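You operate a simulated robot arm through the tools that you are given. There is no shell and no other tool. Be economical: measure what you need, move in short steps, check, and stop when the job is done.

You are at the controls of a simulated robot arm. One attempt, no reset.

TASK
Put things in order on the long table. At the end: the yellow screw stands where the green marker (marked "PASS") stood; the green marker is on the blue plate; the pink gland stands on top of the blue finned block; the black sensor is on the orange dust box; whatever was shut is shut again. Leave all else as you found it, and nothing knocked over.

Only the result counts: the job must be done as asked and must still hold three seconds after the hand-in. Knocking over, shifting, dropping, spilling or breaking anything else fails it.

THE ROBOT
A 7-joint arm with a two-finger parallel gripper, fixed in place. Base frame: the origin is at the foot of the arm, x ahead of it, y to its left, z up; the work surface is at about z = 0. Lengths are in m, angles in degrees, forces in N, time in s.
With the tool pointing down near the work surface it reaches from about 0.24 to 0.62 m from the base axis. Its first joint turns from -66.0 to 66.0 degrees. Payload 2.6 kg.
Tool frame: the origin (TCP) lies between the finger pads and is the grasp point; the fingertips stand 0.03 m ahead of it; z points along the fingers, y is the line along which they close. Largest opening 0.094 m; finger width 0.028, thickness 0.01; the body of the gripper, 0.05 by 0.096 m, starts 0.055 m behind the TCP.
Orientation is that of the tool frame in the base frame, as a unit quaternion [w, x, y, z]. With the fingers straight down and closing along the base's y, the tool's x points along the base's -x, its y along +y and its z along -z.

THE INTERFACE
- The arm moves only by the tool play_rows. Its argument "series" is a list of rows, each a list of 7 numbers: the turn, a rotation vector about the base's x, y, z in rad, then the shift along the base's x, y, z in m, then the finger opening in m, from 0 to 0.094. In form: [[rx, ry, rz, dx, dy, dz, fingers], ...]. A call has 1 to 20 rows; each row shifts and turns the commanded pose from where the row before left it. Each row takes 0.2 s and may step no farther than 0.05 m and 8.6 degrees from the row before; otherwise, or with a gripper value out of range, the whole call is refused. A pose out of reach is approached as far as the arm can. The call stops where the force on the tool passes 40 N (or 10 N more than at its start, if that is more) or the arm is blocked; 0.2 s more then pass. The fingers move at their own pace (about 0.072 m/s each) and stop on an object; they squeeze with about 42 N. The grip force told is the motor's: it shows also when the fingers shut on nothing. Time passes only in rows, and 0.2 s behind the last, so rows that do not move let the fingers close. It gives the time, the measured TCP pose, the force on the tool (base axes), the opening and the grip force at its end, in the units of the frame above (readings bear some noise), and new pictures: "views" is both (left out), scene, wrist or none.
- Cameras (640 x 400 px; columns grow to the right, rows downward): "scene" is fixed at [0.0222, 0.4231, 0.5629]; the picture's right is [-0.86, -0.50, 0.00], its down [-0.29, 0.50, -0.82] and it looks along [0.41, -0.71, -0.57] (base axes); focal length 347 px, centre (320, 200). "wrist" rides on the gripper at [-0.037, 0, -0.058] in the tool frame; the picture's right is [0.00, -1.00, 0.00], its down [0.97, 0.00, -0.24] and it looks along [0.24, 0.00, 0.97] (tool axes); focal length 218 px, centre (320, 200).
- point_at(camera, pixels): there is no depth. For up to 12 entries [column, row, z] of the newest picture of that camera ("zoom" is the newest enlarged one), the place [x, y] in the base frame at which the ray of that pixel passes the height z, good to about 0.002 m. It takes no simulated time.
- inspect(camera, box): a new picture of the part [left, top, right, bottom] of that camera's present view, enlarged. It takes no simulated time.
- close_job(): hands the job in; it is judged then, once.

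Work in short steps. Measure before you move; look again where a grasp or a placing could have gone wrong, and mend it. You have 80 turns and 120 pictures in all, those below and enlarged ones among them. Open the gripper and draw the arm clear of the work before you hand the job in, unless the task says otherwise; then end with one line.

The tools are called after ">>>" as name(argument=value, ...) on one line, values as JSON. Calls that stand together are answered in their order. play_rows: Moves the arm, as the interface text tells. Its arguments: {"type":"object","properties":{"series":{"type":"array"},"views":{"type":"string","enum":["both","scene","wrist","none"]}},"required":["series"]} The other tools are called the same way: point_at (camera, pixels) gives the place at which the rays of pixels pass given heights; inspect (camera, box) takes an enlarged picture of a part of a camera's view; close_job () hands the job in.

At the start:

```text
time: 0.0
tcp_pos: [0.3903, -0.1488, 0.319]
orientation: [0.0, 0.0, 1.0, 0.0]
contact_force: [-0.2, -0.1, -0.2]
gripper_width: 0.0938
finger_force: 0.1
```

scene: 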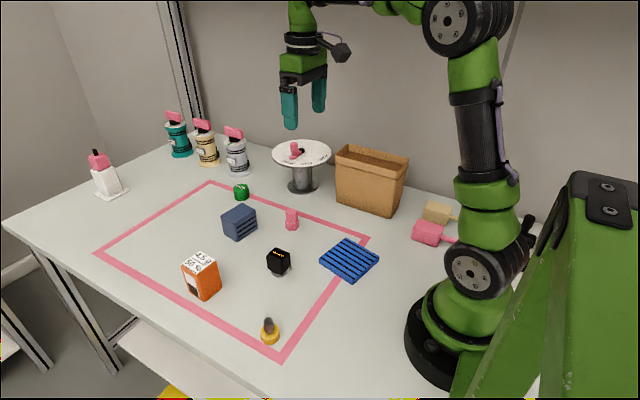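
wrist: 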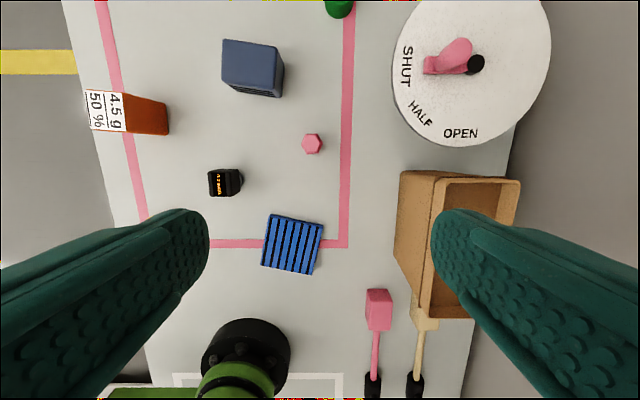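

I see all objects in the scene picture: green marker near (241,191), finned block (239,222), gland (291,219), sensor (278,262), dust box (201,276), plate (349,260), screw (270,331). I enlarge these to measure.

>>> inspect(camera="scene", box=[170, 170, 390, 350])

>>> inspect(camera="wrist", box=[80, 0, 360, 280])

>>> inspect(camera="scene", box=[70, 90, 470, 260])

```text
2.22 times, centred on (280, 260) of scene
```

zoom: 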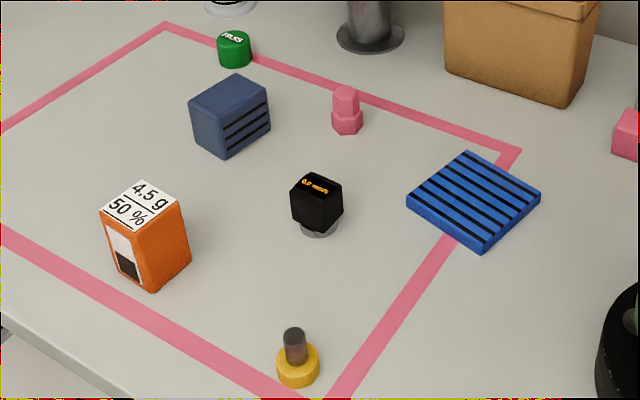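

```text
1.43 times, centred on (220, 140) of wrist
```

zoom: 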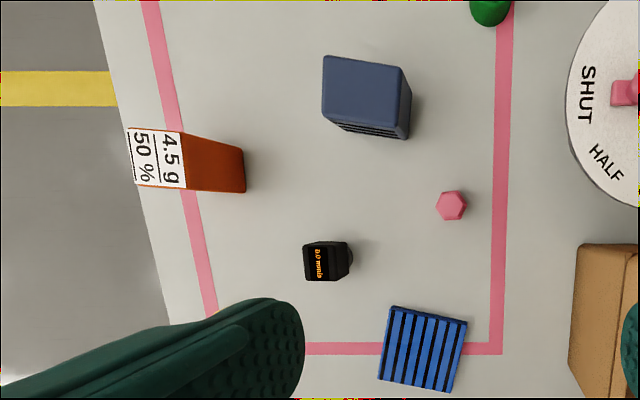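

```text
1.60 times, centred on (270, 175) of scene
```

zoom: 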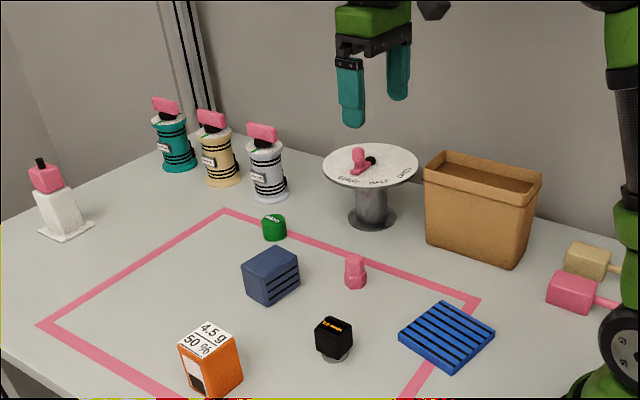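

Now I turn those pixels into places: bases at z=0, tops at guessed heights.

>>> point_at(camera="scene", pixels=[[241.3, 198, 0], [292.2, 226.2, 0], [279.1, 271.7, 0], [270.1, 337.5, 0], [349.4, 258.2, 0.01], [238.1, 241.1, 0], [257.9, 227.1, 0], [204.3, 301, 0], [221.5, 287.9, 0], [184.5, 290.6, 0], [302, 190, 0], [302, 152, 0.1]])

>>> point_at(camera="wrist", pixels=[[312, 143, 0.03], [340, 3, 0.02], [248, 65, 0.045], [210, 183, 0.05], [240, 182, 0.01], [105, 110, 0.08], [168, 118, 0], [292, 245, 0.01], [270, 215, 0.01], [323, 226, 0.01], [308, 274, 0.01], [262, 265, 0.01]])

```text
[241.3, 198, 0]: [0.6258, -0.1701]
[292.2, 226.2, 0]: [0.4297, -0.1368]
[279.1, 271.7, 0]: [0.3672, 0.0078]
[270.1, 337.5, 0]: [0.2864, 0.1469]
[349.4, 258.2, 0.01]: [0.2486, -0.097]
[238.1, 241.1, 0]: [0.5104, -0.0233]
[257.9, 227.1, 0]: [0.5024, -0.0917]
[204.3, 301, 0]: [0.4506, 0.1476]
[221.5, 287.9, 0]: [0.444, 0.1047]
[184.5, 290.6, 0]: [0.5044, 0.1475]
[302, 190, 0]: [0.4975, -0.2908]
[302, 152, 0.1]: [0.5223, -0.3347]
```

```text
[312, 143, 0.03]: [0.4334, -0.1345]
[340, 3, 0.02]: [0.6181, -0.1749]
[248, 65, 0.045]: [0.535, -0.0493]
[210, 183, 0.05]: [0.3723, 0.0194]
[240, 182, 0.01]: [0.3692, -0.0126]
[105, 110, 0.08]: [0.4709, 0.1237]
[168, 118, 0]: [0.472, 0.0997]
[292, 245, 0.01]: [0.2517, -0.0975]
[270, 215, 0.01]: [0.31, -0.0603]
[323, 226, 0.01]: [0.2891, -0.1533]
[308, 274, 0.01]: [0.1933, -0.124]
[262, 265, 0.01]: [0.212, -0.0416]
```

The marker sits near (0.62,-0.172), radius 0.645, so it'll need a tilted grasp. I move nearer and aim the tool along its azimuth for a better look.

>>> play_rows(series=[[0, 0, -0.09, 0.04, 0, -0.02, 0.09], [0, 0, -0.09, 0.04, 0, -0.02, 0.09], [0, 0, -0.09, 0.03, 0, -0.02, 0.09], [0, 0, 0, 0, 0, 0, 0.09]])

```text
time: 1.0
tcp_pos: [0.4997, -0.1463, 0.2572]
orientation: [0.001, 0.136, 0.991, 0.0]
contact_force: [-0.5, 0.4, -0.6]
gripper_width: 0.0898
finger_force: 0.0
```

scene: 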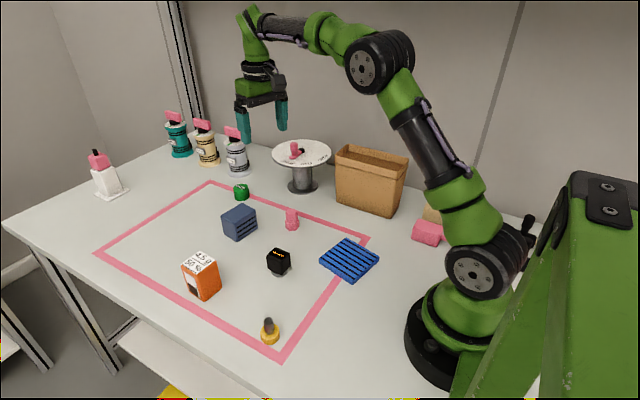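
wrist: 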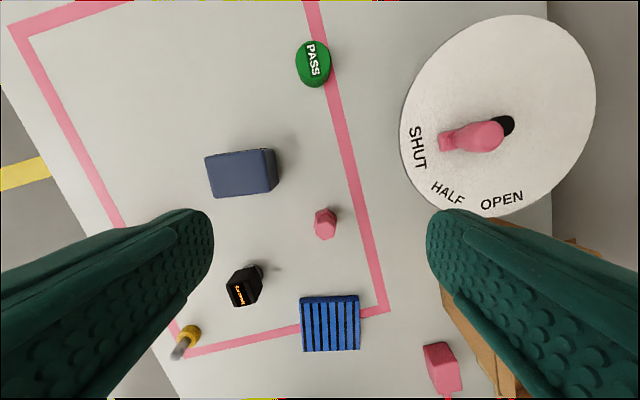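

The marker now shows at (313,64) in the wrist view. I enlarge it for a precise measurement.

>>> inspect(camera="wrist", box=[263, 24, 363, 104])

>>> inspect(camera="scene", box=[200, 170, 310, 250])

```text
5.00 times, centred on (313, 64) of wrist
```

zoom: 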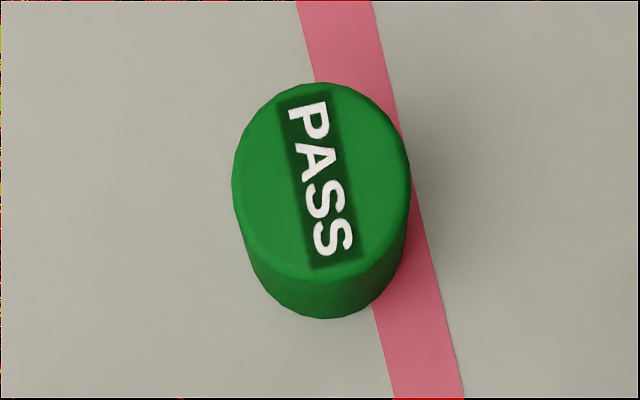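

```text
5.00 times, centred on (255, 210) of scene
```

zoom: 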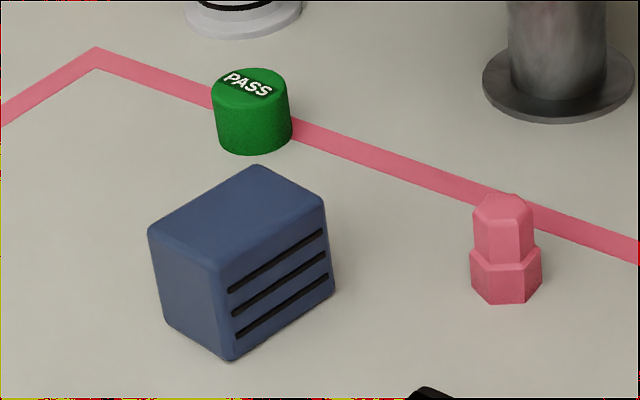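

I convert the marker's rim and foot pixels, the block's corners, and the plate and dial.

>>> point_at(camera="wrist", pixels=[[314.6, 87.6, 0], [295.4, 60, 0.025], [331, 60, 0.025], [313.4, 41, 0.025], [313.4, 80.4, 0.025], [301, 297, 0.012], [358, 296, 0.012], [361, 349, 0.012], [303, 351, 0.012], [325, 223, 0.03], [400, 110, 0.1], [512, 217, 0.1]])

>>> point_at(camera="scene", pixels=[[237.4, 241.5, 0], [258.6, 229, 0], [223.5, 235.5, 0], [235.4, 223.6, 0.05], [256.8, 210.3, 0.05], [220.3, 216.4, 0.05], [242.6, 203, 0.05], [241.3, 200.8, 0], [241, 186.5, 0.025]])

```text
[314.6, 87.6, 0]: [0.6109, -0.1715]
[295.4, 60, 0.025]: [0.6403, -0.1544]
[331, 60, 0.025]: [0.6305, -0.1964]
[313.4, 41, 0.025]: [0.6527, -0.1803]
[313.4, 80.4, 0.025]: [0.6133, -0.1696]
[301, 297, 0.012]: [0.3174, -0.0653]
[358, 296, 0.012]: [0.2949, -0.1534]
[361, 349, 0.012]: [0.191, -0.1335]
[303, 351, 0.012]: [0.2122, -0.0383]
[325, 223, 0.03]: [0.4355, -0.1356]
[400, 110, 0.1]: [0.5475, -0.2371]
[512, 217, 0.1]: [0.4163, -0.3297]
```

```text
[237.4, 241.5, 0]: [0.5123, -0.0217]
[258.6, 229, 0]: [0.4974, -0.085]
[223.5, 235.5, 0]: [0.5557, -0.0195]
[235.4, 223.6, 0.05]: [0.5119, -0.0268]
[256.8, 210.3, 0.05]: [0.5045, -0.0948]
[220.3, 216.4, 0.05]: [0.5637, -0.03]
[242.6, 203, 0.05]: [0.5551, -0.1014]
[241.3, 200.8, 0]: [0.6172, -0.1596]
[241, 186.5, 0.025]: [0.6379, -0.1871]
```

Marker: centre about (0.631,-0.174), diameter 0.041, height 0.033. I tilt the tool 13° outward and go above it, at z 0.12, to test the reach.

>>> play_rows(series=[[-0.0301, -0.1094, 0, 0.032, -0.006, -0.034, 0.075], [-0.0301, -0.1094, 0, 0.032, -0.006, -0.034, 0.075], [0, 0, 0, 0.032, -0.006, -0.034, 0.075], [0, 0, 0, 0.032, -0.007, -0.034, 0.075], [0, 0, 0, 0, 0, 0, 0.075]], views="wrist")

```text
time: 2.2
tcp_pos: [0.6279, -0.1737, 0.1206]
orientation: [0.112, 0.135, 0.984, -0.016]
contact_force: [-0.1, 0.4, 0.5]
gripper_width: 0.0754
finger_force: 0.1
```

wrist: 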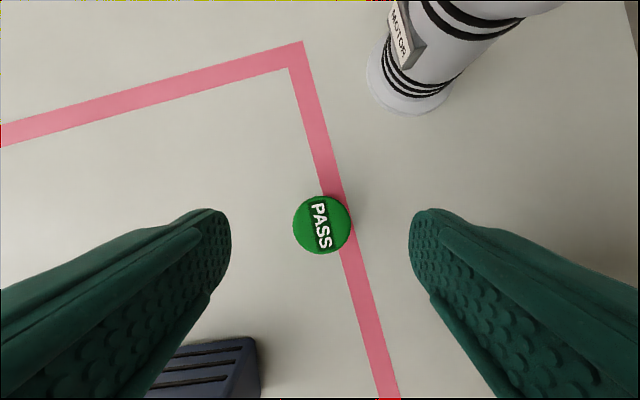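

The arm reaches it; the marker is centred at (321,225). I measure it again together with the motor bottle's foot.

>>> point_at(camera="wrist", pixels=[[321.5, 224, 0.033], [292.5, 224, 0.033], [351, 224, 0.033], [321, 195, 0.033], [321.5, 252, 0.033], [390, 110, 0]])

```text
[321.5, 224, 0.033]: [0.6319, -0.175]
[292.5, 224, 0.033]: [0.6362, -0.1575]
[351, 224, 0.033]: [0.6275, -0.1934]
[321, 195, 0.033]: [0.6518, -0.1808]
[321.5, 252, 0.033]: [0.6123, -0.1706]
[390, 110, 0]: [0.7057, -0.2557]
```

Marker centre is (0.632,-0.1755). I go down to z 0.036 and close.

>>> play_rows(series=[[0, 0, 0, 0, 0, -0.04, 0.075], [0, 0, 0, 0.0005, -0.0005, -0.03, 0.075], [0, 0, 0, 0, 0, -0.0145, 0.075], [0, 0, 0, 0, 0, 0, 0.075], [0, 0, 0, 0, 0, 0, 0.03], [0, 0, 0, 0, 0, 0, 0.03], [0, 0, 0, 0, 0, 0, 0.03]])

```text
time: 3.8
tcp_pos: [0.6284, -0.1727, 0.037]
orientation: [0.112, 0.133, 0.985, -0.015]
contact_force: [-0.5, -0.7, 0.5]
gripper_width: 0.0403
finger_force: 42.0
```

scene: 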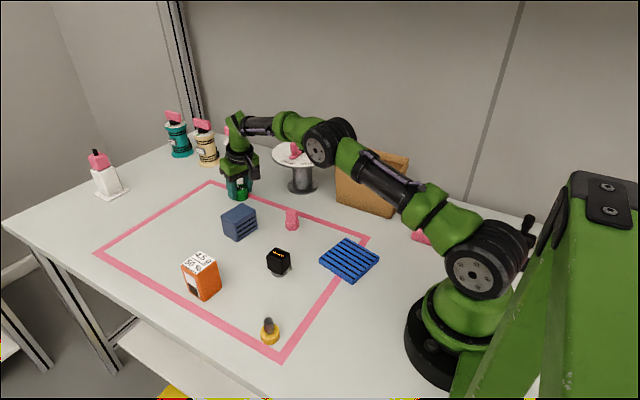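
wrist: 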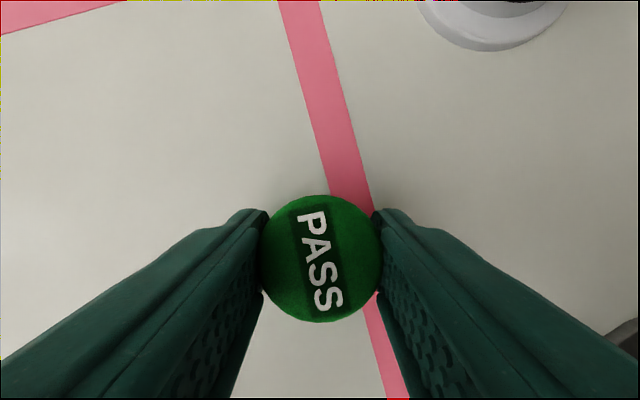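

It's gripped (0.0403). I lift it and carry it toward the plate.

>>> play_rows(series=[[0, 0, 0, 0, 0, 0.03, 0.03], [0, 0, 0, 0, 0, 0.045, 0.03], [0, 0, 0, 0, 0, 0.045, 0.03], [0, 0, 0, -0.045, 0.009, 0, 0.03], [0, 0, 0, -0.045, 0.009, 0, 0.03], [0, 0, 0, -0.045, 0.009, 0, 0.03], [0, 0, 0, -0.045, 0.009, 0, 0.03], [0, 0, 0, -0.045, 0.009, 0, 0.03], [0, 0, 0, -0.045, 0.01, 0, 0.03], [0, 0, 0, -0.045, 0.01, 0, 0.03], [0, 0, 0, -0.045, 0.01, 0, 0.03], [0, 0, 0, -0.012, 0, -0.03, 0.03], [0, 0, 0, 0, 0, 0, 0.03]])

```text
time: 6.6
tcp_pos: [0.2546, -0.1001, 0.1281]
orientation: [0.112, 0.134, 0.985, -0.015]
contact_force: [0.1, 0.4, 0.1]
gripper_width: 0.0402
finger_force: 42.1
```

scene: 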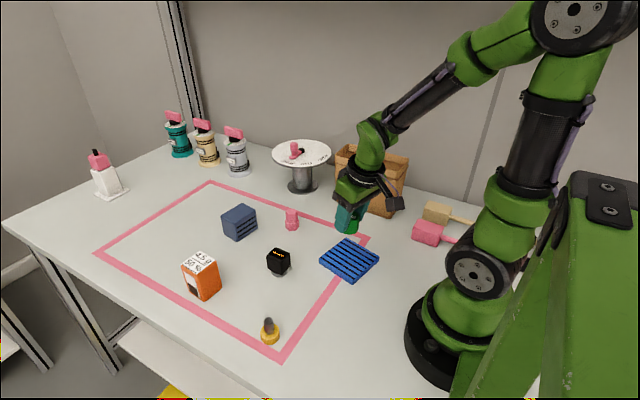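
wrist: 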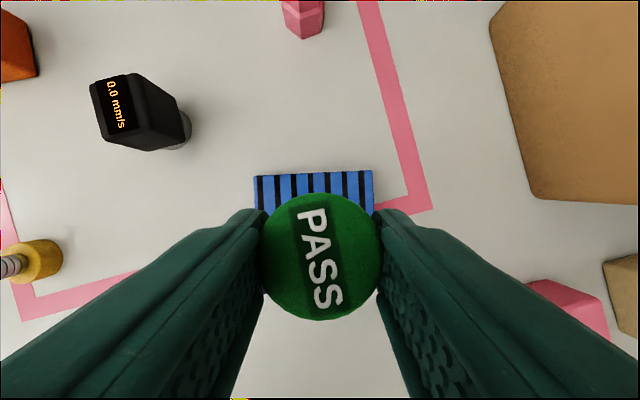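

The arm reaches the plate pose. I go down to just above the plate and check.

>>> play_rows(series=[[0, 0, 0, 0, 0.001, -0.04, 0.03], [0, 0, 0, 0, 0, -0.03, 0.03], [0, 0, 0, 0, 0, -0.003, 0.03], [0, 0, 0, 0, 0, 0, 0.03]])

>>> inspect(camera="scene", box=[300, 200, 400, 300])

```text
time: 7.6
tcp_pos: [0.2571, -0.0995, 0.053]
orientation: [0.111, 0.133, 0.985, -0.015]
contact_force: [0.7, -0.7, -1.7]
gripper_width: 0.0403
finger_force: 41.7
```

scene: 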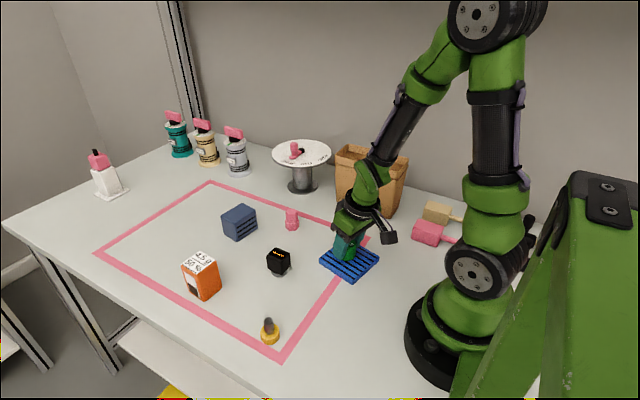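
wrist: 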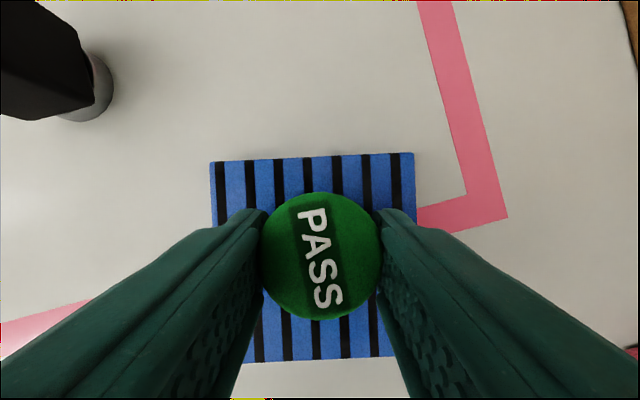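

```text
4.00 times, centred on (350, 250) of scene
```

zoom: 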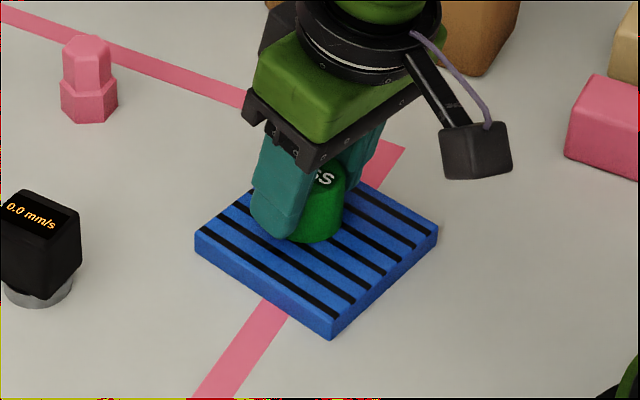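

It is close to the plate, well centred. I lower in tiny steps to feel contact.

>>> play_rows(series=[[0, 0, 0, 0, 0, -0.0015, 0.03], [0, 0, 0, 0, 0, -0.0015, 0.03], [0, 0, 0, 0, 0, 0, 0.03]], views="none")

>>> inspect(camera="scene", box=[320, 230, 370, 270])

```text
time: 8.4
tcp_pos: [0.2573, -0.0972, 0.054]
orientation: [0.113, 0.135, 0.984, -0.017]
contact_force: [-7.9, 3.1, 29.1]
gripper_width: 0.0405
finger_force: 41.9
```

```text
10.00 times, centred on (345, 250) of scene
```

zoom: 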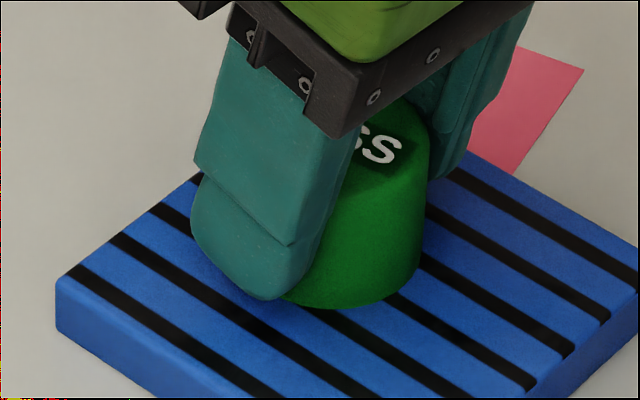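

Contact is made (29 N). I ease up 1.5 mm, open, and rise.

>>> play_rows(series=[[0, 0, 0, 0, 0, 0.0015, 0.03], [0, 0, 0, 0, 0, 0, 0.055], [0, 0, 0, 0, 0, 0, 0.07], [0, 0, 0, 0, 0, 0, 0.07], [0, 0, 0, 0, 0, 0.03, 0.07], [0, 0, 0, 0, 0, 0.045, 0.07], [0, 0, 0, 0, 0, 0.045, 0.07], [0, 0, 0, 0, 0, 0.03, 0.07], [0, 0, 0, 0, 0, 0, 0.07]])

```text
time: 10.4
tcp_pos: [0.257, -0.0946, 0.2046]
orientation: [0.112, 0.133, 0.985, -0.015]
contact_force: [0.4, 1.1, 0.6]
gripper_width: 0.0699
finger_force: 0.0
```

scene: 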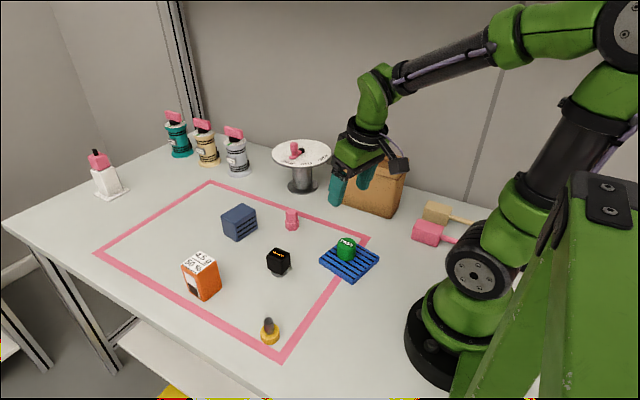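
wrist: 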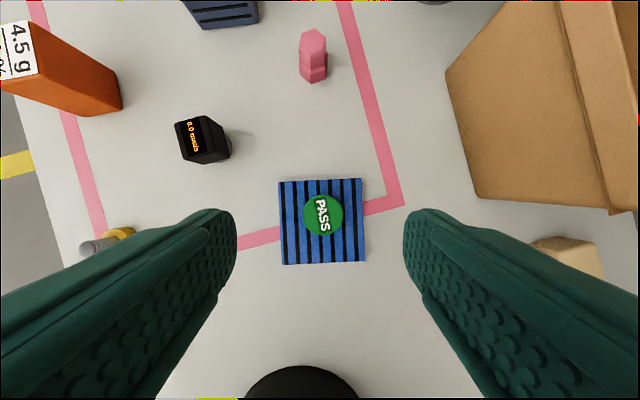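

The marker stands on the plate. Next the screw: I swing over it with the same radial tilt and look.

>>> play_rows(series=[[0, 0, 0.124, 0.01, 0.04, 0, 0.07], [0, 0, 0.124, 0.01, 0.04, 0, 0.07], [0, 0, 0.124, 0.005, 0.04, 0, 0.07], [0, 0, 0.124, 0.0, 0.04, 0, 0.07], [0, 0, 0.124, 0.0, 0.04, -0.02, 0.07], [0, 0, 0.124, 0, 0.04, -0.03, 0.07], [0, 0, 0, 0, 0, 0, 0.07]])

>>> inspect(camera="scene", box=[240, 300, 300, 350])

```text
time: 12.0
tcp_pos: [0.2821, 0.144, 0.1535]
orientation: [0.111, -0.234, 0.966, 0.027]
contact_force: [-0.3, -0.3, 0.2]
gripper_width: 0.0703
finger_force: 0.1
```

scene: 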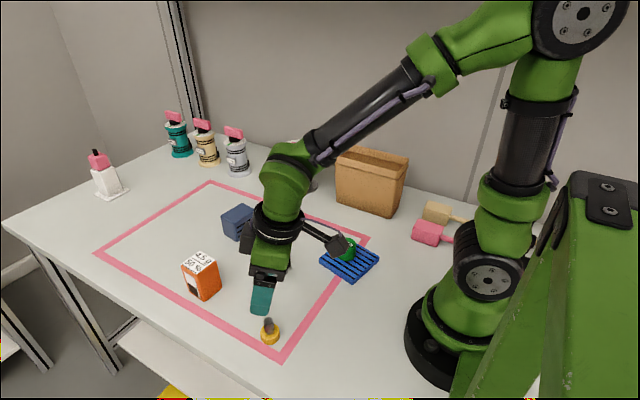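
wrist: 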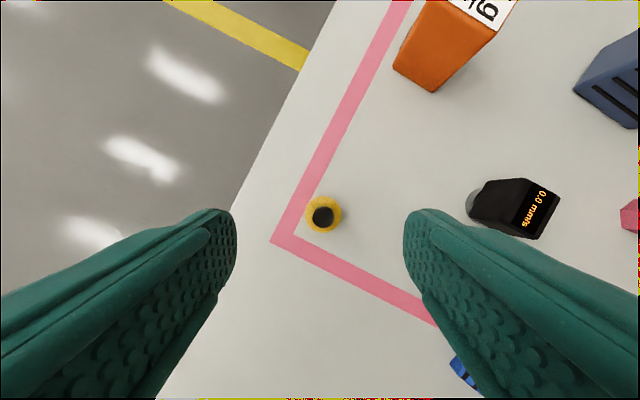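

```text
8.00 times, centred on (270, 325) of scene
```

zoom: 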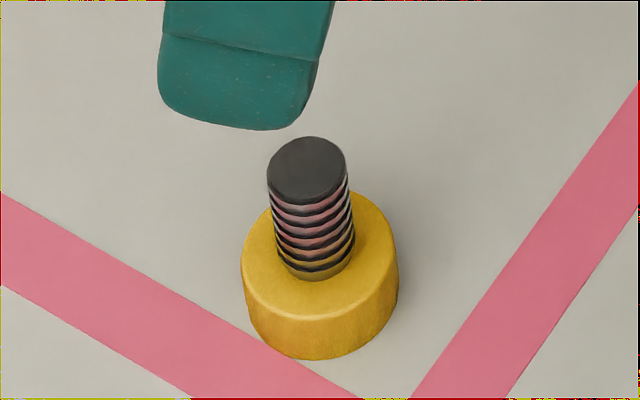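

The screw is a yellow disc head with an upright threaded rod. I enlarge the wrist view and measure it.

>>> inspect(camera="wrist", box=[283, 189, 363, 239])

>>> point_at(camera="scene", pixels=[[270, 344.8, 0], [260, 333, 0.014], [279.8, 333, 0.014], [268.5, 321, 0.04]])

```text
8.00 times, centred on (323, 214) of wrist
```

zoom: 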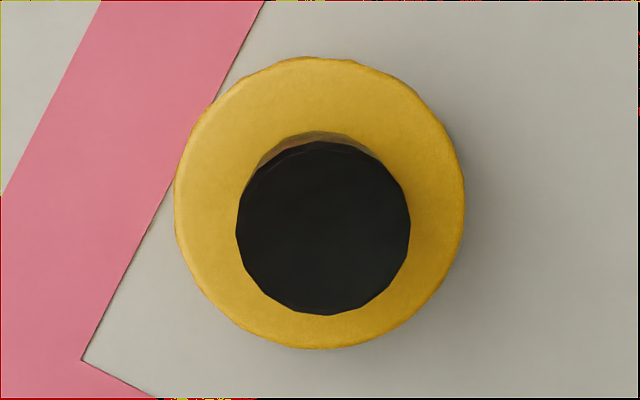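

```text
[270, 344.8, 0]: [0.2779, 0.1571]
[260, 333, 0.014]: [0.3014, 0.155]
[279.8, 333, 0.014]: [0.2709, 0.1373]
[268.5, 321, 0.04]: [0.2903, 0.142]
```

>>> point_at(camera="wrist", pixels=[[323, 214.2, 0.012], [323.4, 217.5, 0.04], [305, 214.2, 0.012], [341, 214.2, 0.012]])

```text
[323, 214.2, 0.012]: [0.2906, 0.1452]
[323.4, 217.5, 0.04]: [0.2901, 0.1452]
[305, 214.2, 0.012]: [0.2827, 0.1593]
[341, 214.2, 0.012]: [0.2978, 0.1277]
```

Screw axis is at (0.290,0.145), head 0.034 across. I'll grip the rod above the head at TCP z 0.051.

>>> play_rows(series=[[0, 0, 0, 0.004, -0.0013, -0.03, 0.06], [0, 0, 0, 0, 0, -0.04, 0.06], [0, 0, 0, 0, 0, -0.025, 0.06], [0, 0, 0, 0, 0, -0.0075, 0.05], [0, 0, 0, 0, 0, 0, 0.04], [0, 0, 0, 0, 0, 0, 0.03]])

>>> inspect(camera="scene", box=[240, 300, 300, 350])

```text
time: 13.4
tcp_pos: [0.2844, 0.1406, 0.0502]
orientation: [0.111, -0.233, 0.966, 0.027]
contact_force: [0.6, 0.0, 0.2]
gripper_width: 0.0299
finger_force: 0.0
```

scene: 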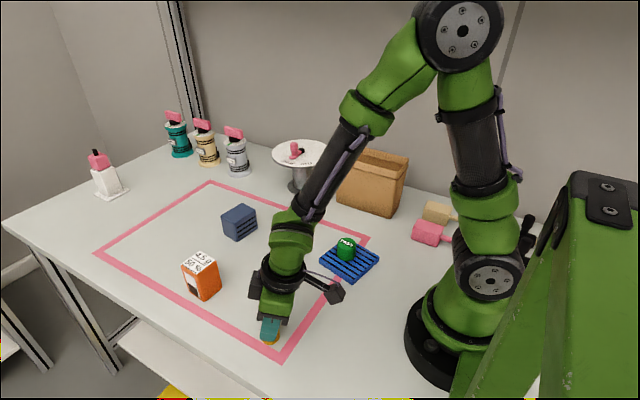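
wrist: 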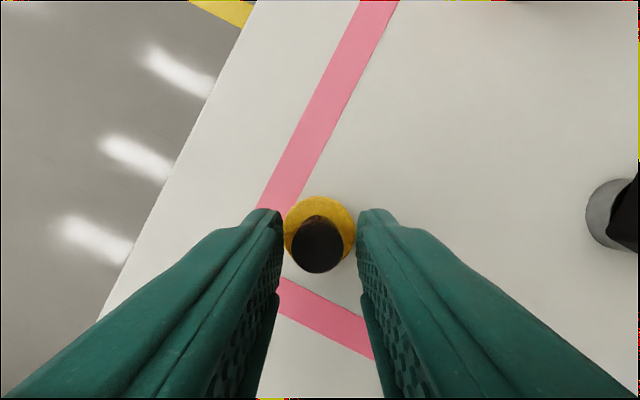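

```text
8.00 times, centred on (270, 325) of scene
```

zoom: 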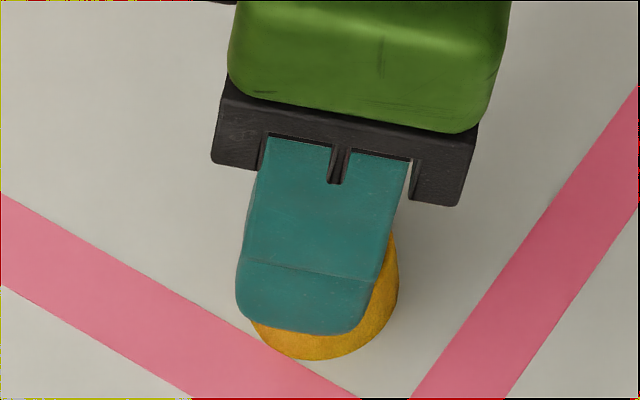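

The rod is centred between the fingers. I close on it.

>>> play_rows(series=[[0, 0, 0, 0, 0, 0, 0.02], [0, 0, 0, 0, 0, 0, 0.01], [0, 0, 0, 0, 0, 0, 0.01], [0, 0, 0, 0, 0, 0, 0.01]], views="wrist")

```text
time: 14.4
tcp_pos: [0.2847, 0.142, 0.0511]
orientation: [0.11, -0.233, 0.966, 0.026]
contact_force: [1.0, -1.0, 1.5]
gripper_width: 0.0142
finger_force: 42.0
```

wrist: 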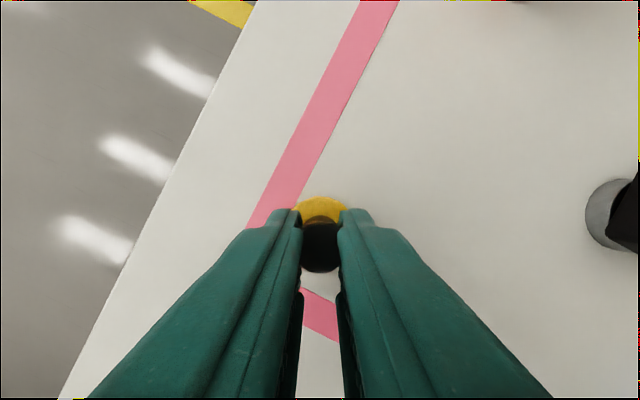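

Gripped at 0.0142. I lift and swing to above the marker's former spot, turning the yaw back.

>>> play_rows(series=[[0, 0, 0, 0, 0, 0.03, 0.01], [0, 0, 0, 0, 0, 0.045, 0.01], [0, 0, 0, 0, 0, 0.035, 0.01], [0, 0, -0.0744, 0.0342, -0.0316, 0, 0.01], [0, 0, -0.0744, 0.0342, -0.0316, 0, 0.01], [0, 0, -0.0744, 0.0342, -0.0316, 0, 0.01], [0, 0, -0.0744, 0.0342, -0.0316, 0, 0.01], [0, 0, -0.0744, 0.0342, -0.0316, 0, 0.01], [0, 0, -0.0744, 0.0342, -0.0316, 0, 0.01], [0, 0, -0.0744, 0.0342, -0.0316, 0, 0.01], [0, 0, -0.0744, 0.0342, -0.0316, 0, 0.01], [0, 0, -0.0744, 0.0342, -0.0316, 0, 0.01], [0, 0, -0.0744, 0.0342, -0.0316, 0, 0.01], [0, 0, 0, 0, 0, 0, 0.01]])

```text
time: 17.4
tcp_pos: [0.6248, -0.1747, 0.1601]
orientation: [0.112, 0.134, 0.985, -0.015]
contact_force: [0.5, -0.2, 0.2]
gripper_width: 0.0141
finger_force: 42.1
```

scene: 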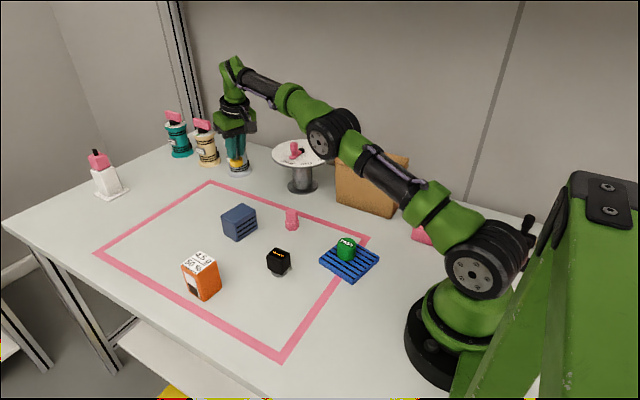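
wrist: 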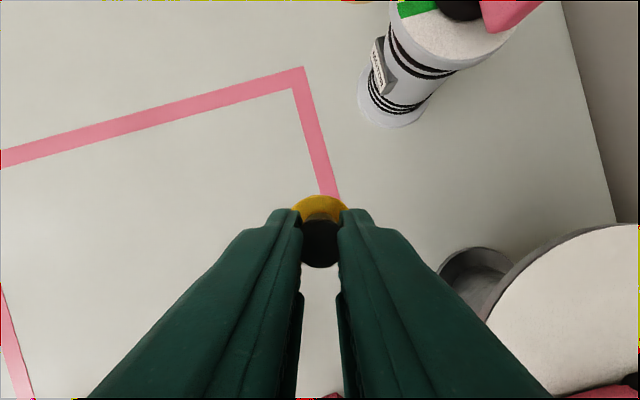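

I verify the held screw's place through the rod-top and head pixels.

>>> point_at(camera="wrist", pixels=[[320, 243, 0.149], [320, 195, 0.122], [320, 195, 0.119]])

>>> inspect(camera="scene", box=[205, 120, 285, 180])

```text
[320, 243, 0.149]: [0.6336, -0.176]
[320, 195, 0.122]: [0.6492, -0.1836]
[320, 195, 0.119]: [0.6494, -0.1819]
```

```text
6.67 times, centred on (245, 150) of scene
```

zoom: 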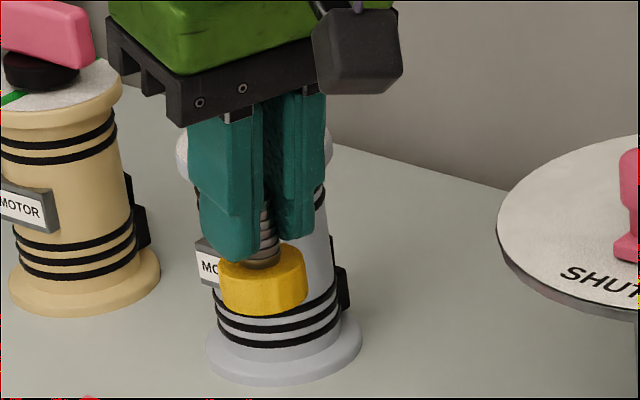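

The screw is upright and on target within 2 mm. I lower it to just above the table.

>>> play_rows(series=[[0, 0, 0, -0.001, 0.001, -0.04, 0.01], [0, 0, 0, 0, 0, -0.04, 0.01], [0, 0, 0, 0, 0, -0.025, 0.01], [0, 0, 0, 0, 0, -0.002, 0.01], [0, 0, 0, 0, 0, -0.001, 0.01], [0, 0, 0, 0, 0, 0, 0.01]])

>>> inspect(camera="scene", box=[205, 160, 285, 220])

```text
time: 18.8
tcp_pos: [0.6274, -0.1751, 0.0543]
orientation: [0.113, 0.133, 0.985, -0.015]
contact_force: [1.1, -1.4, 2.2]
gripper_width: 0.014
finger_force: 42.1
```

scene: 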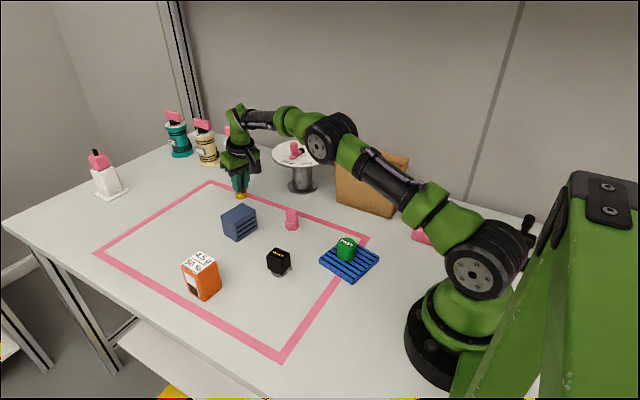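
wrist: 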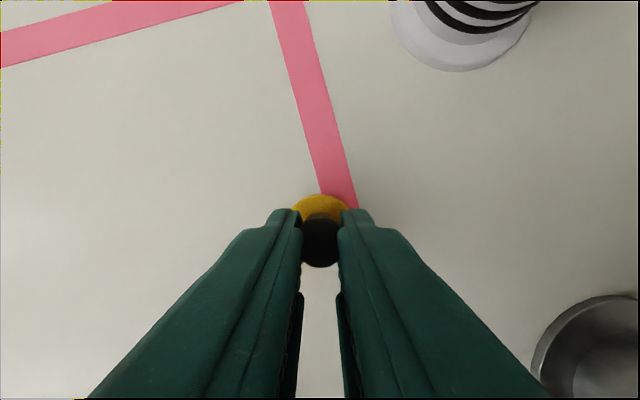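

```text
6.67 times, centred on (245, 190) of scene
```

zoom: 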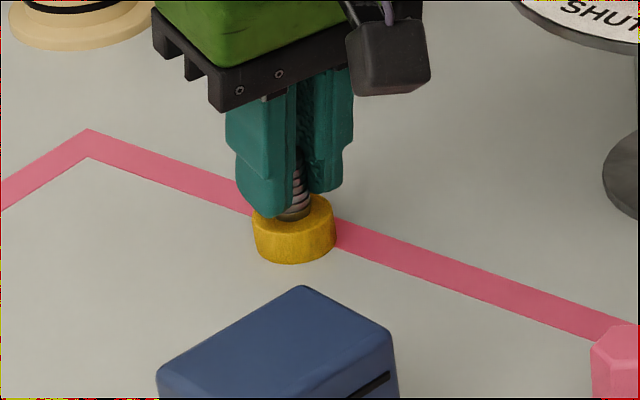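

The head is 1–3 mm above the table. I lower in 1 mm steps until contact.

>>> play_rows(series=[[0, 0, 0, 0, 0, -0.001, 0.01], [0, 0, 0, 0, 0, -0.001, 0.01], [0, 0, 0, 0, 0, 0, 0.01]], views="none")

```text
time: 19.6
tcp_pos: [0.6281, -0.1742, 0.0522]
orientation: [0.113, 0.133, 0.985, -0.016]
contact_force: [-1.1, -1.4, 14.3]
gripper_width: 0.014
finger_force: 42.0
```

Contact at 14 N. I release and rise straight up.

>>> play_rows(series=[[0, 0, 0, 0, 0, 0.0005, 0.01], [0, 0, 0, 0, 0, 0, 0.03], [0, 0, 0, 0, 0, 0, 0.05], [0, 0, 0, 0, 0, 0, 0.06], [0, 0, 0, 0, 0, 0.03, 0.06], [0, 0, 0, 0, 0, 0.045, 0.06], [0, 0, 0, 0, 0, 0.04, 0.06], [0, 0, 0, 0, 0, 0, 0.06]])

>>> inspect(camera="scene", box=[205, 160, 285, 220])

```text
time: 21.4
tcp_pos: [0.6267, -0.1731, 0.1687]
orientation: [0.112, 0.133, 0.985, -0.015]
contact_force: [-0.9, -0.3, 0.2]
gripper_width: 0.0599
finger_force: 0.1
```

scene: 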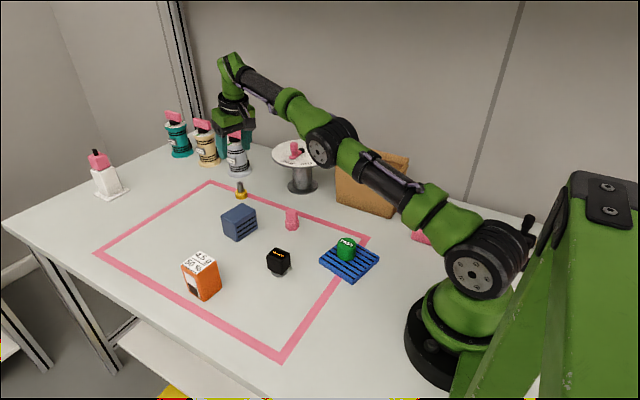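
wrist: 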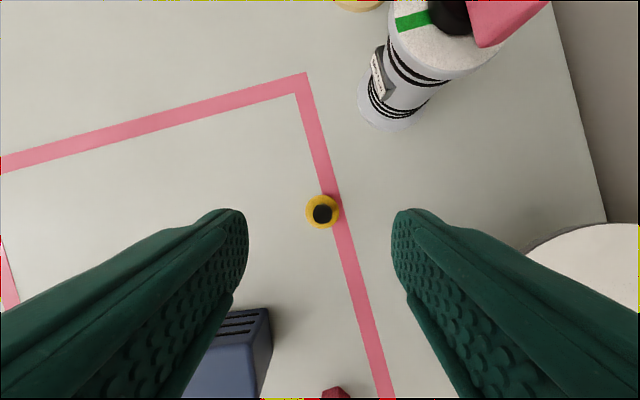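

```text
6.67 times, centred on (245, 190) of scene
```

zoom: 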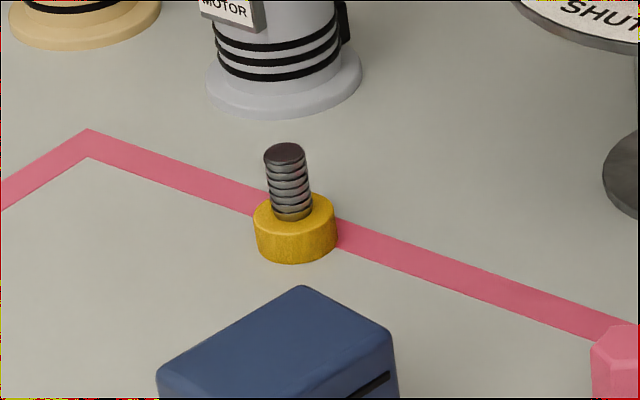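

The screw stands upright. I confirm its place, then untilt the tool and go above the gland.

>>> point_at(camera="wrist", pixels=[[322, 211, 0.013]])

>>> play_rows(series=[[0.0301, 0.1094, 0, -0.04, 0.008, 0.01, 0.06], [0.0301, 0.1094, 0, -0.04, 0.008, 0, 0.06], [0, 0, 0, -0.04, 0.008, 0, 0.06], [0, 0, 0, -0.04, 0.008, 0, 0.06], [0, 0, 0, -0.032, 0.006, 0, 0.06], [0, 0, 0, 0, 0, 0, 0.06]])

```text
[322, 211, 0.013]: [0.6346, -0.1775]
```

```text
time: 22.8
tcp_pos: [0.435, -0.1357, 0.1784]
orientation: [0.0, 0.133, 0.991, 0.0]
contact_force: [0.3, 0.4, -0.6]
gripper_width: 0.0603
finger_force: 0.0
```

scene: 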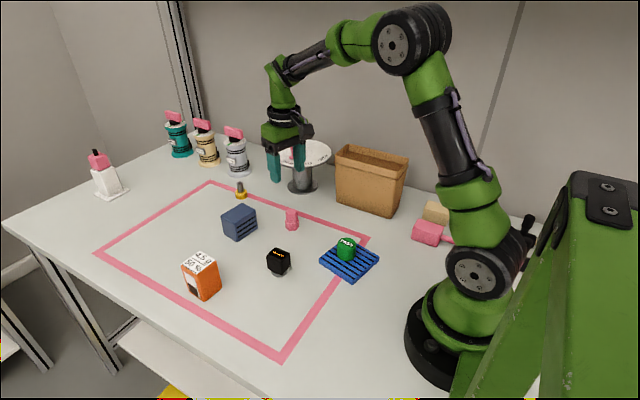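
wrist: 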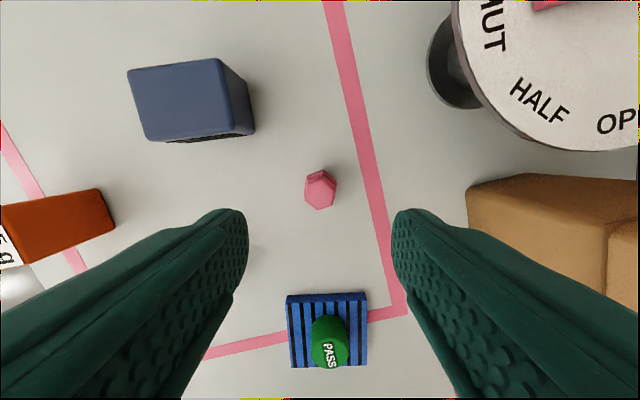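

Now I enlarge the gland and the block in the wrist view.

>>> inspect(camera="wrist", box=[280, 160, 360, 220])

>>> inspect(camera="wrist", box=[110, 45, 270, 155])

>>> inspect(camera="scene", box=[270, 200, 310, 235])

```text
6.67 times, centred on (320, 190) of wrist
```

zoom: 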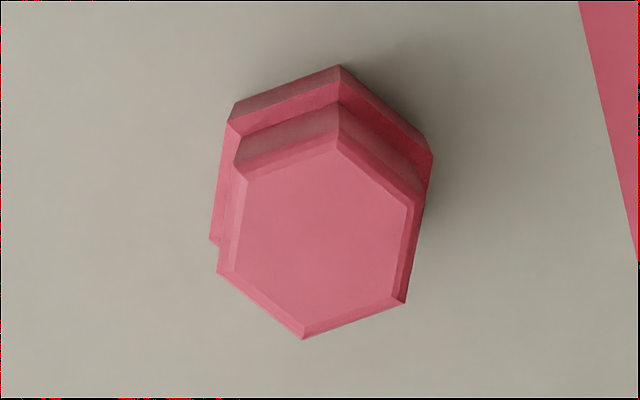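

```text
3.64 times, centred on (190, 100) of wrist
```

zoom: 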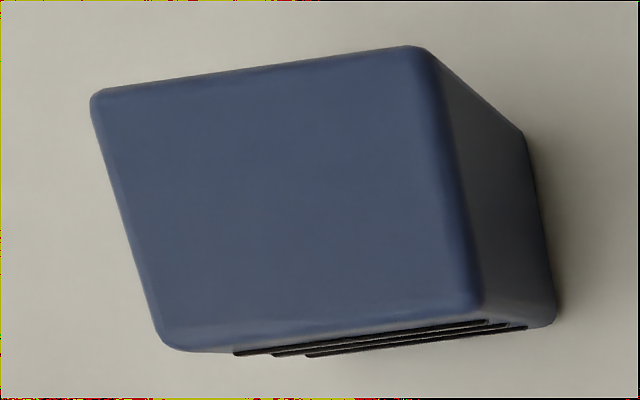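

```text
11.43 times, centred on (290, 218) of scene
```

zoom: 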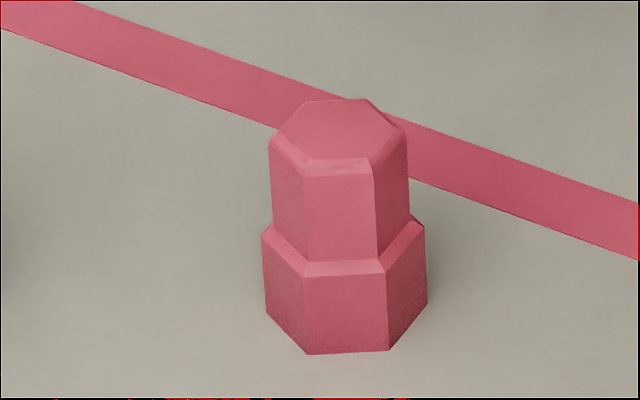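

I convert the gland's top hex centre and the block's top corners with trial heights.

>>> point_at(camera="wrist", pixels=[[320.1, 195.3, 0.045], [320.1, 195.3, 0.04], [129, 71, 0.055], [219, 59, 0.055], [235, 129, 0.055], [150, 141, 0.055], [247, 82, 0], [255, 131, 0]])

>>> point_at(camera="scene", pixels=[[292.4, 231.3, 0], [291, 211.9, 0.045], [291, 211.9, 0.04], [237.4, 241.5, 0], [235.4, 223.6, 0.055], [256.8, 210.3, 0.055], [220.3, 216.4, 0.055], [242.6, 203, 0.055], [235.4, 223.6, 0.045]])

```text
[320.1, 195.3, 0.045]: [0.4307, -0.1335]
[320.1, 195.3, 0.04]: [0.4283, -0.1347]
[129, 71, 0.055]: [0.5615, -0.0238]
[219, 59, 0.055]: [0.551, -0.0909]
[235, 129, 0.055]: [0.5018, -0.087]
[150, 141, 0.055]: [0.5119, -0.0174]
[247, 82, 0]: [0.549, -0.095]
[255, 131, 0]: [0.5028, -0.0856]
```

```text
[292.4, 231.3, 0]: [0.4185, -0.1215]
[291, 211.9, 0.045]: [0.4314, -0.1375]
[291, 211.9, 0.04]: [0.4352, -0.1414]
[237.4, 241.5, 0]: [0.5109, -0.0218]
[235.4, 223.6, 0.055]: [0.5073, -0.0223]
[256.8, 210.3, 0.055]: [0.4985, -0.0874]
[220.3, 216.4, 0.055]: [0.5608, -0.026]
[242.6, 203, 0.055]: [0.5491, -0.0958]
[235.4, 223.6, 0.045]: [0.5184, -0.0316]
```

Gland: centre (0.431,-0.1355), height ~0.046, collar to ~0.023. Block: top centre (0.5305,-0.0565), height ~0.054. I align 9° to the hex flats and descend to grip the upper hex.

>>> play_rows(series=[[0, 0, -0.08, -0.004, 0.0, -0.03, 0.06], [0, 0, -0.08, 0, 0, -0.04, 0.055], [0, 0, 0, 0, 0, -0.035, 0.05], [0, 0, 0, 0, 0, -0.016, 0.045], [0, 0, 0, 0, 0, 0, 0.04]])

>>> inspect(camera="scene", box=[265, 190, 325, 240])

```text
time: 24.0
tcp_pos: [0.4324, -0.1348, 0.0563]
orientation: [0.0, 0.213, 0.977, 0.0]
contact_force: [-0.8, -0.1, -0.3]
gripper_width: 0.0399
finger_force: 0.2
```

scene: 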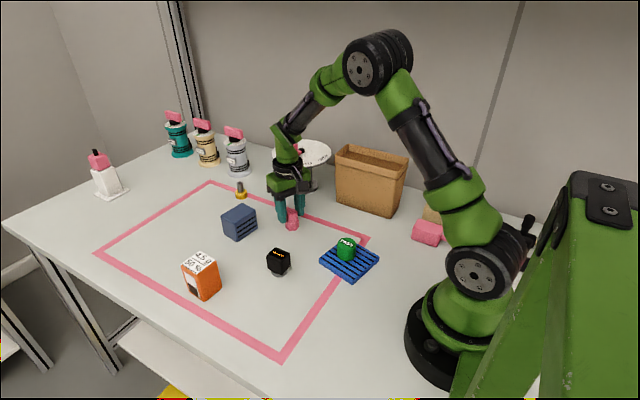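
wrist: 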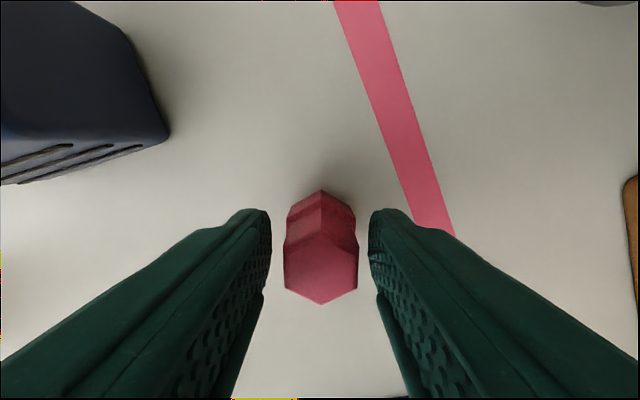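

```text
8.00 times, centred on (295, 215) of scene
```

zoom: 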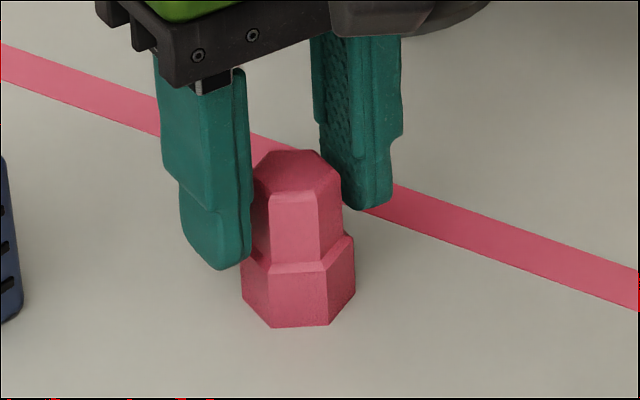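

The flats line up and it's laterally centred; the hex sits ~3 mm toward the base from the pad middle. I shift 3 mm and close.

>>> play_rows(series=[[0, 0, 0, -0.0027, 0.0013, 0, 0.04], [0, 0, 0, 0, 0, 0, 0.03], [0, 0, 0, 0, 0, 0, 0.018], [0, 0, 0, 0, 0, 0, 0.018], [0, 0, 0, 0, 0, 0, 0.018]], views="wrist")

```text
time: 25.2
tcp_pos: [0.4283, -0.135, 0.056]
orientation: [0.0, 0.213, 0.977, 0.0]
contact_force: [-0.8, 0.8, -0.6]
gripper_width: 0.0308
finger_force: 42.1
```

wrist: 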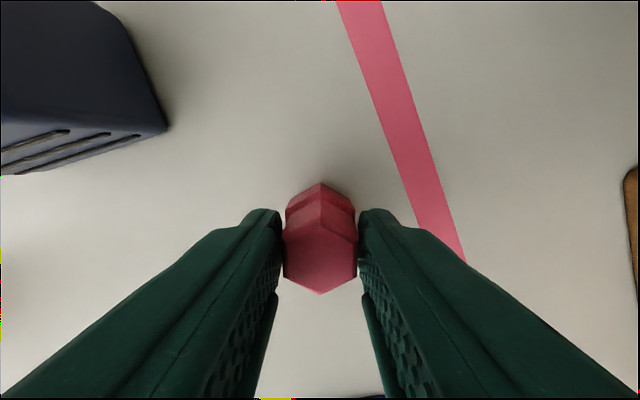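

The width of 0.031 is more than expected; I look closely at where the pads touch.

>>> inspect(camera="scene", box=[270, 195, 320, 237])

>>> inspect(camera="wrist", box=[260, 170, 380, 310])

```text
9.52 times, centred on (295, 216) of scene
```

zoom: 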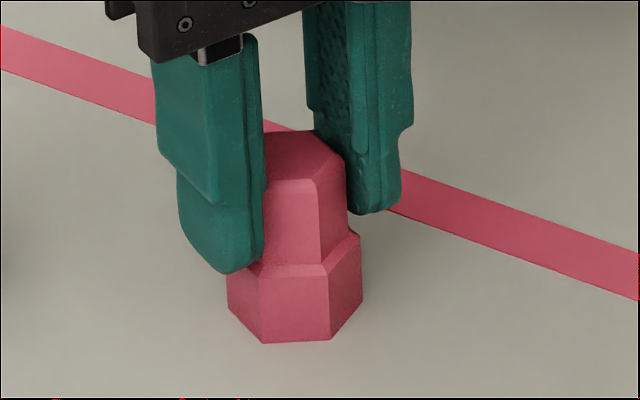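

```text
2.86 times, centred on (320, 240) of wrist
```

zoom: 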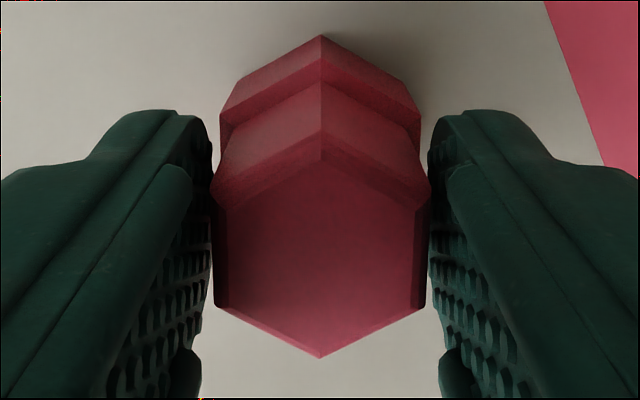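

The tips seem to pinch the collar's upper edge. I reopen, rise 5 mm, and re-close on the upper hex.

>>> play_rows(series=[[0, 0, 0, 0, 0, 0, 0.036], [0, 0, 0, 0, 0, 0, 0.036], [0, 0, 0, 0, 0, 0.005, 0.036], [0, 0, 0, 0, 0, 0, 0.018], [0, 0, 0, 0, 0, 0, 0.018], [0, 0, 0, 0, 0, 0, 0.018]], views="wrist")

>>> inspect(camera="scene", box=[270, 195, 320, 237])

```text
time: 26.6
tcp_pos: [0.4281, -0.1344, 0.0624]
orientation: [0.0, 0.212, 0.977, 0.0]
contact_force: [-0.1, 0.3, 1.2]
gripper_width: 0.03
finger_force: 42.3
```

wrist: 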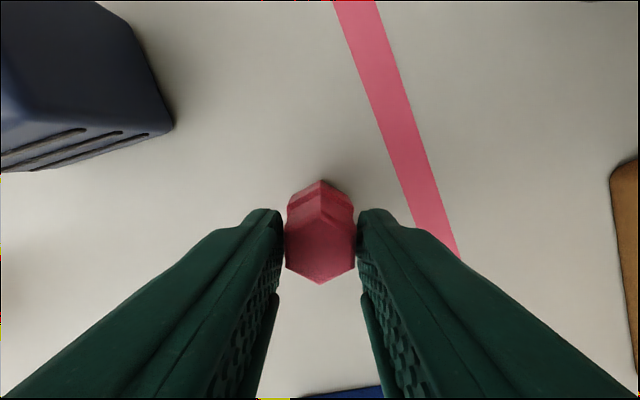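

```text
9.52 times, centred on (295, 216) of scene
```

zoom: 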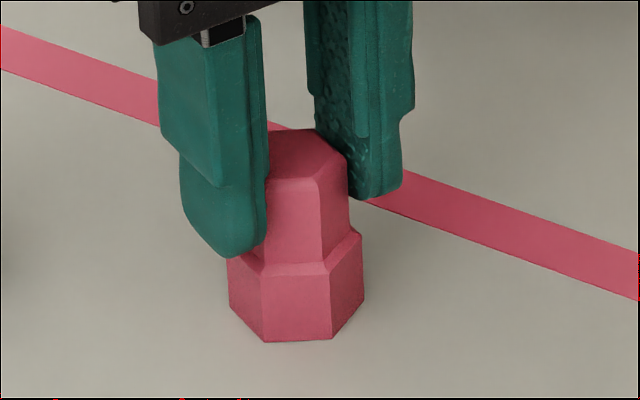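

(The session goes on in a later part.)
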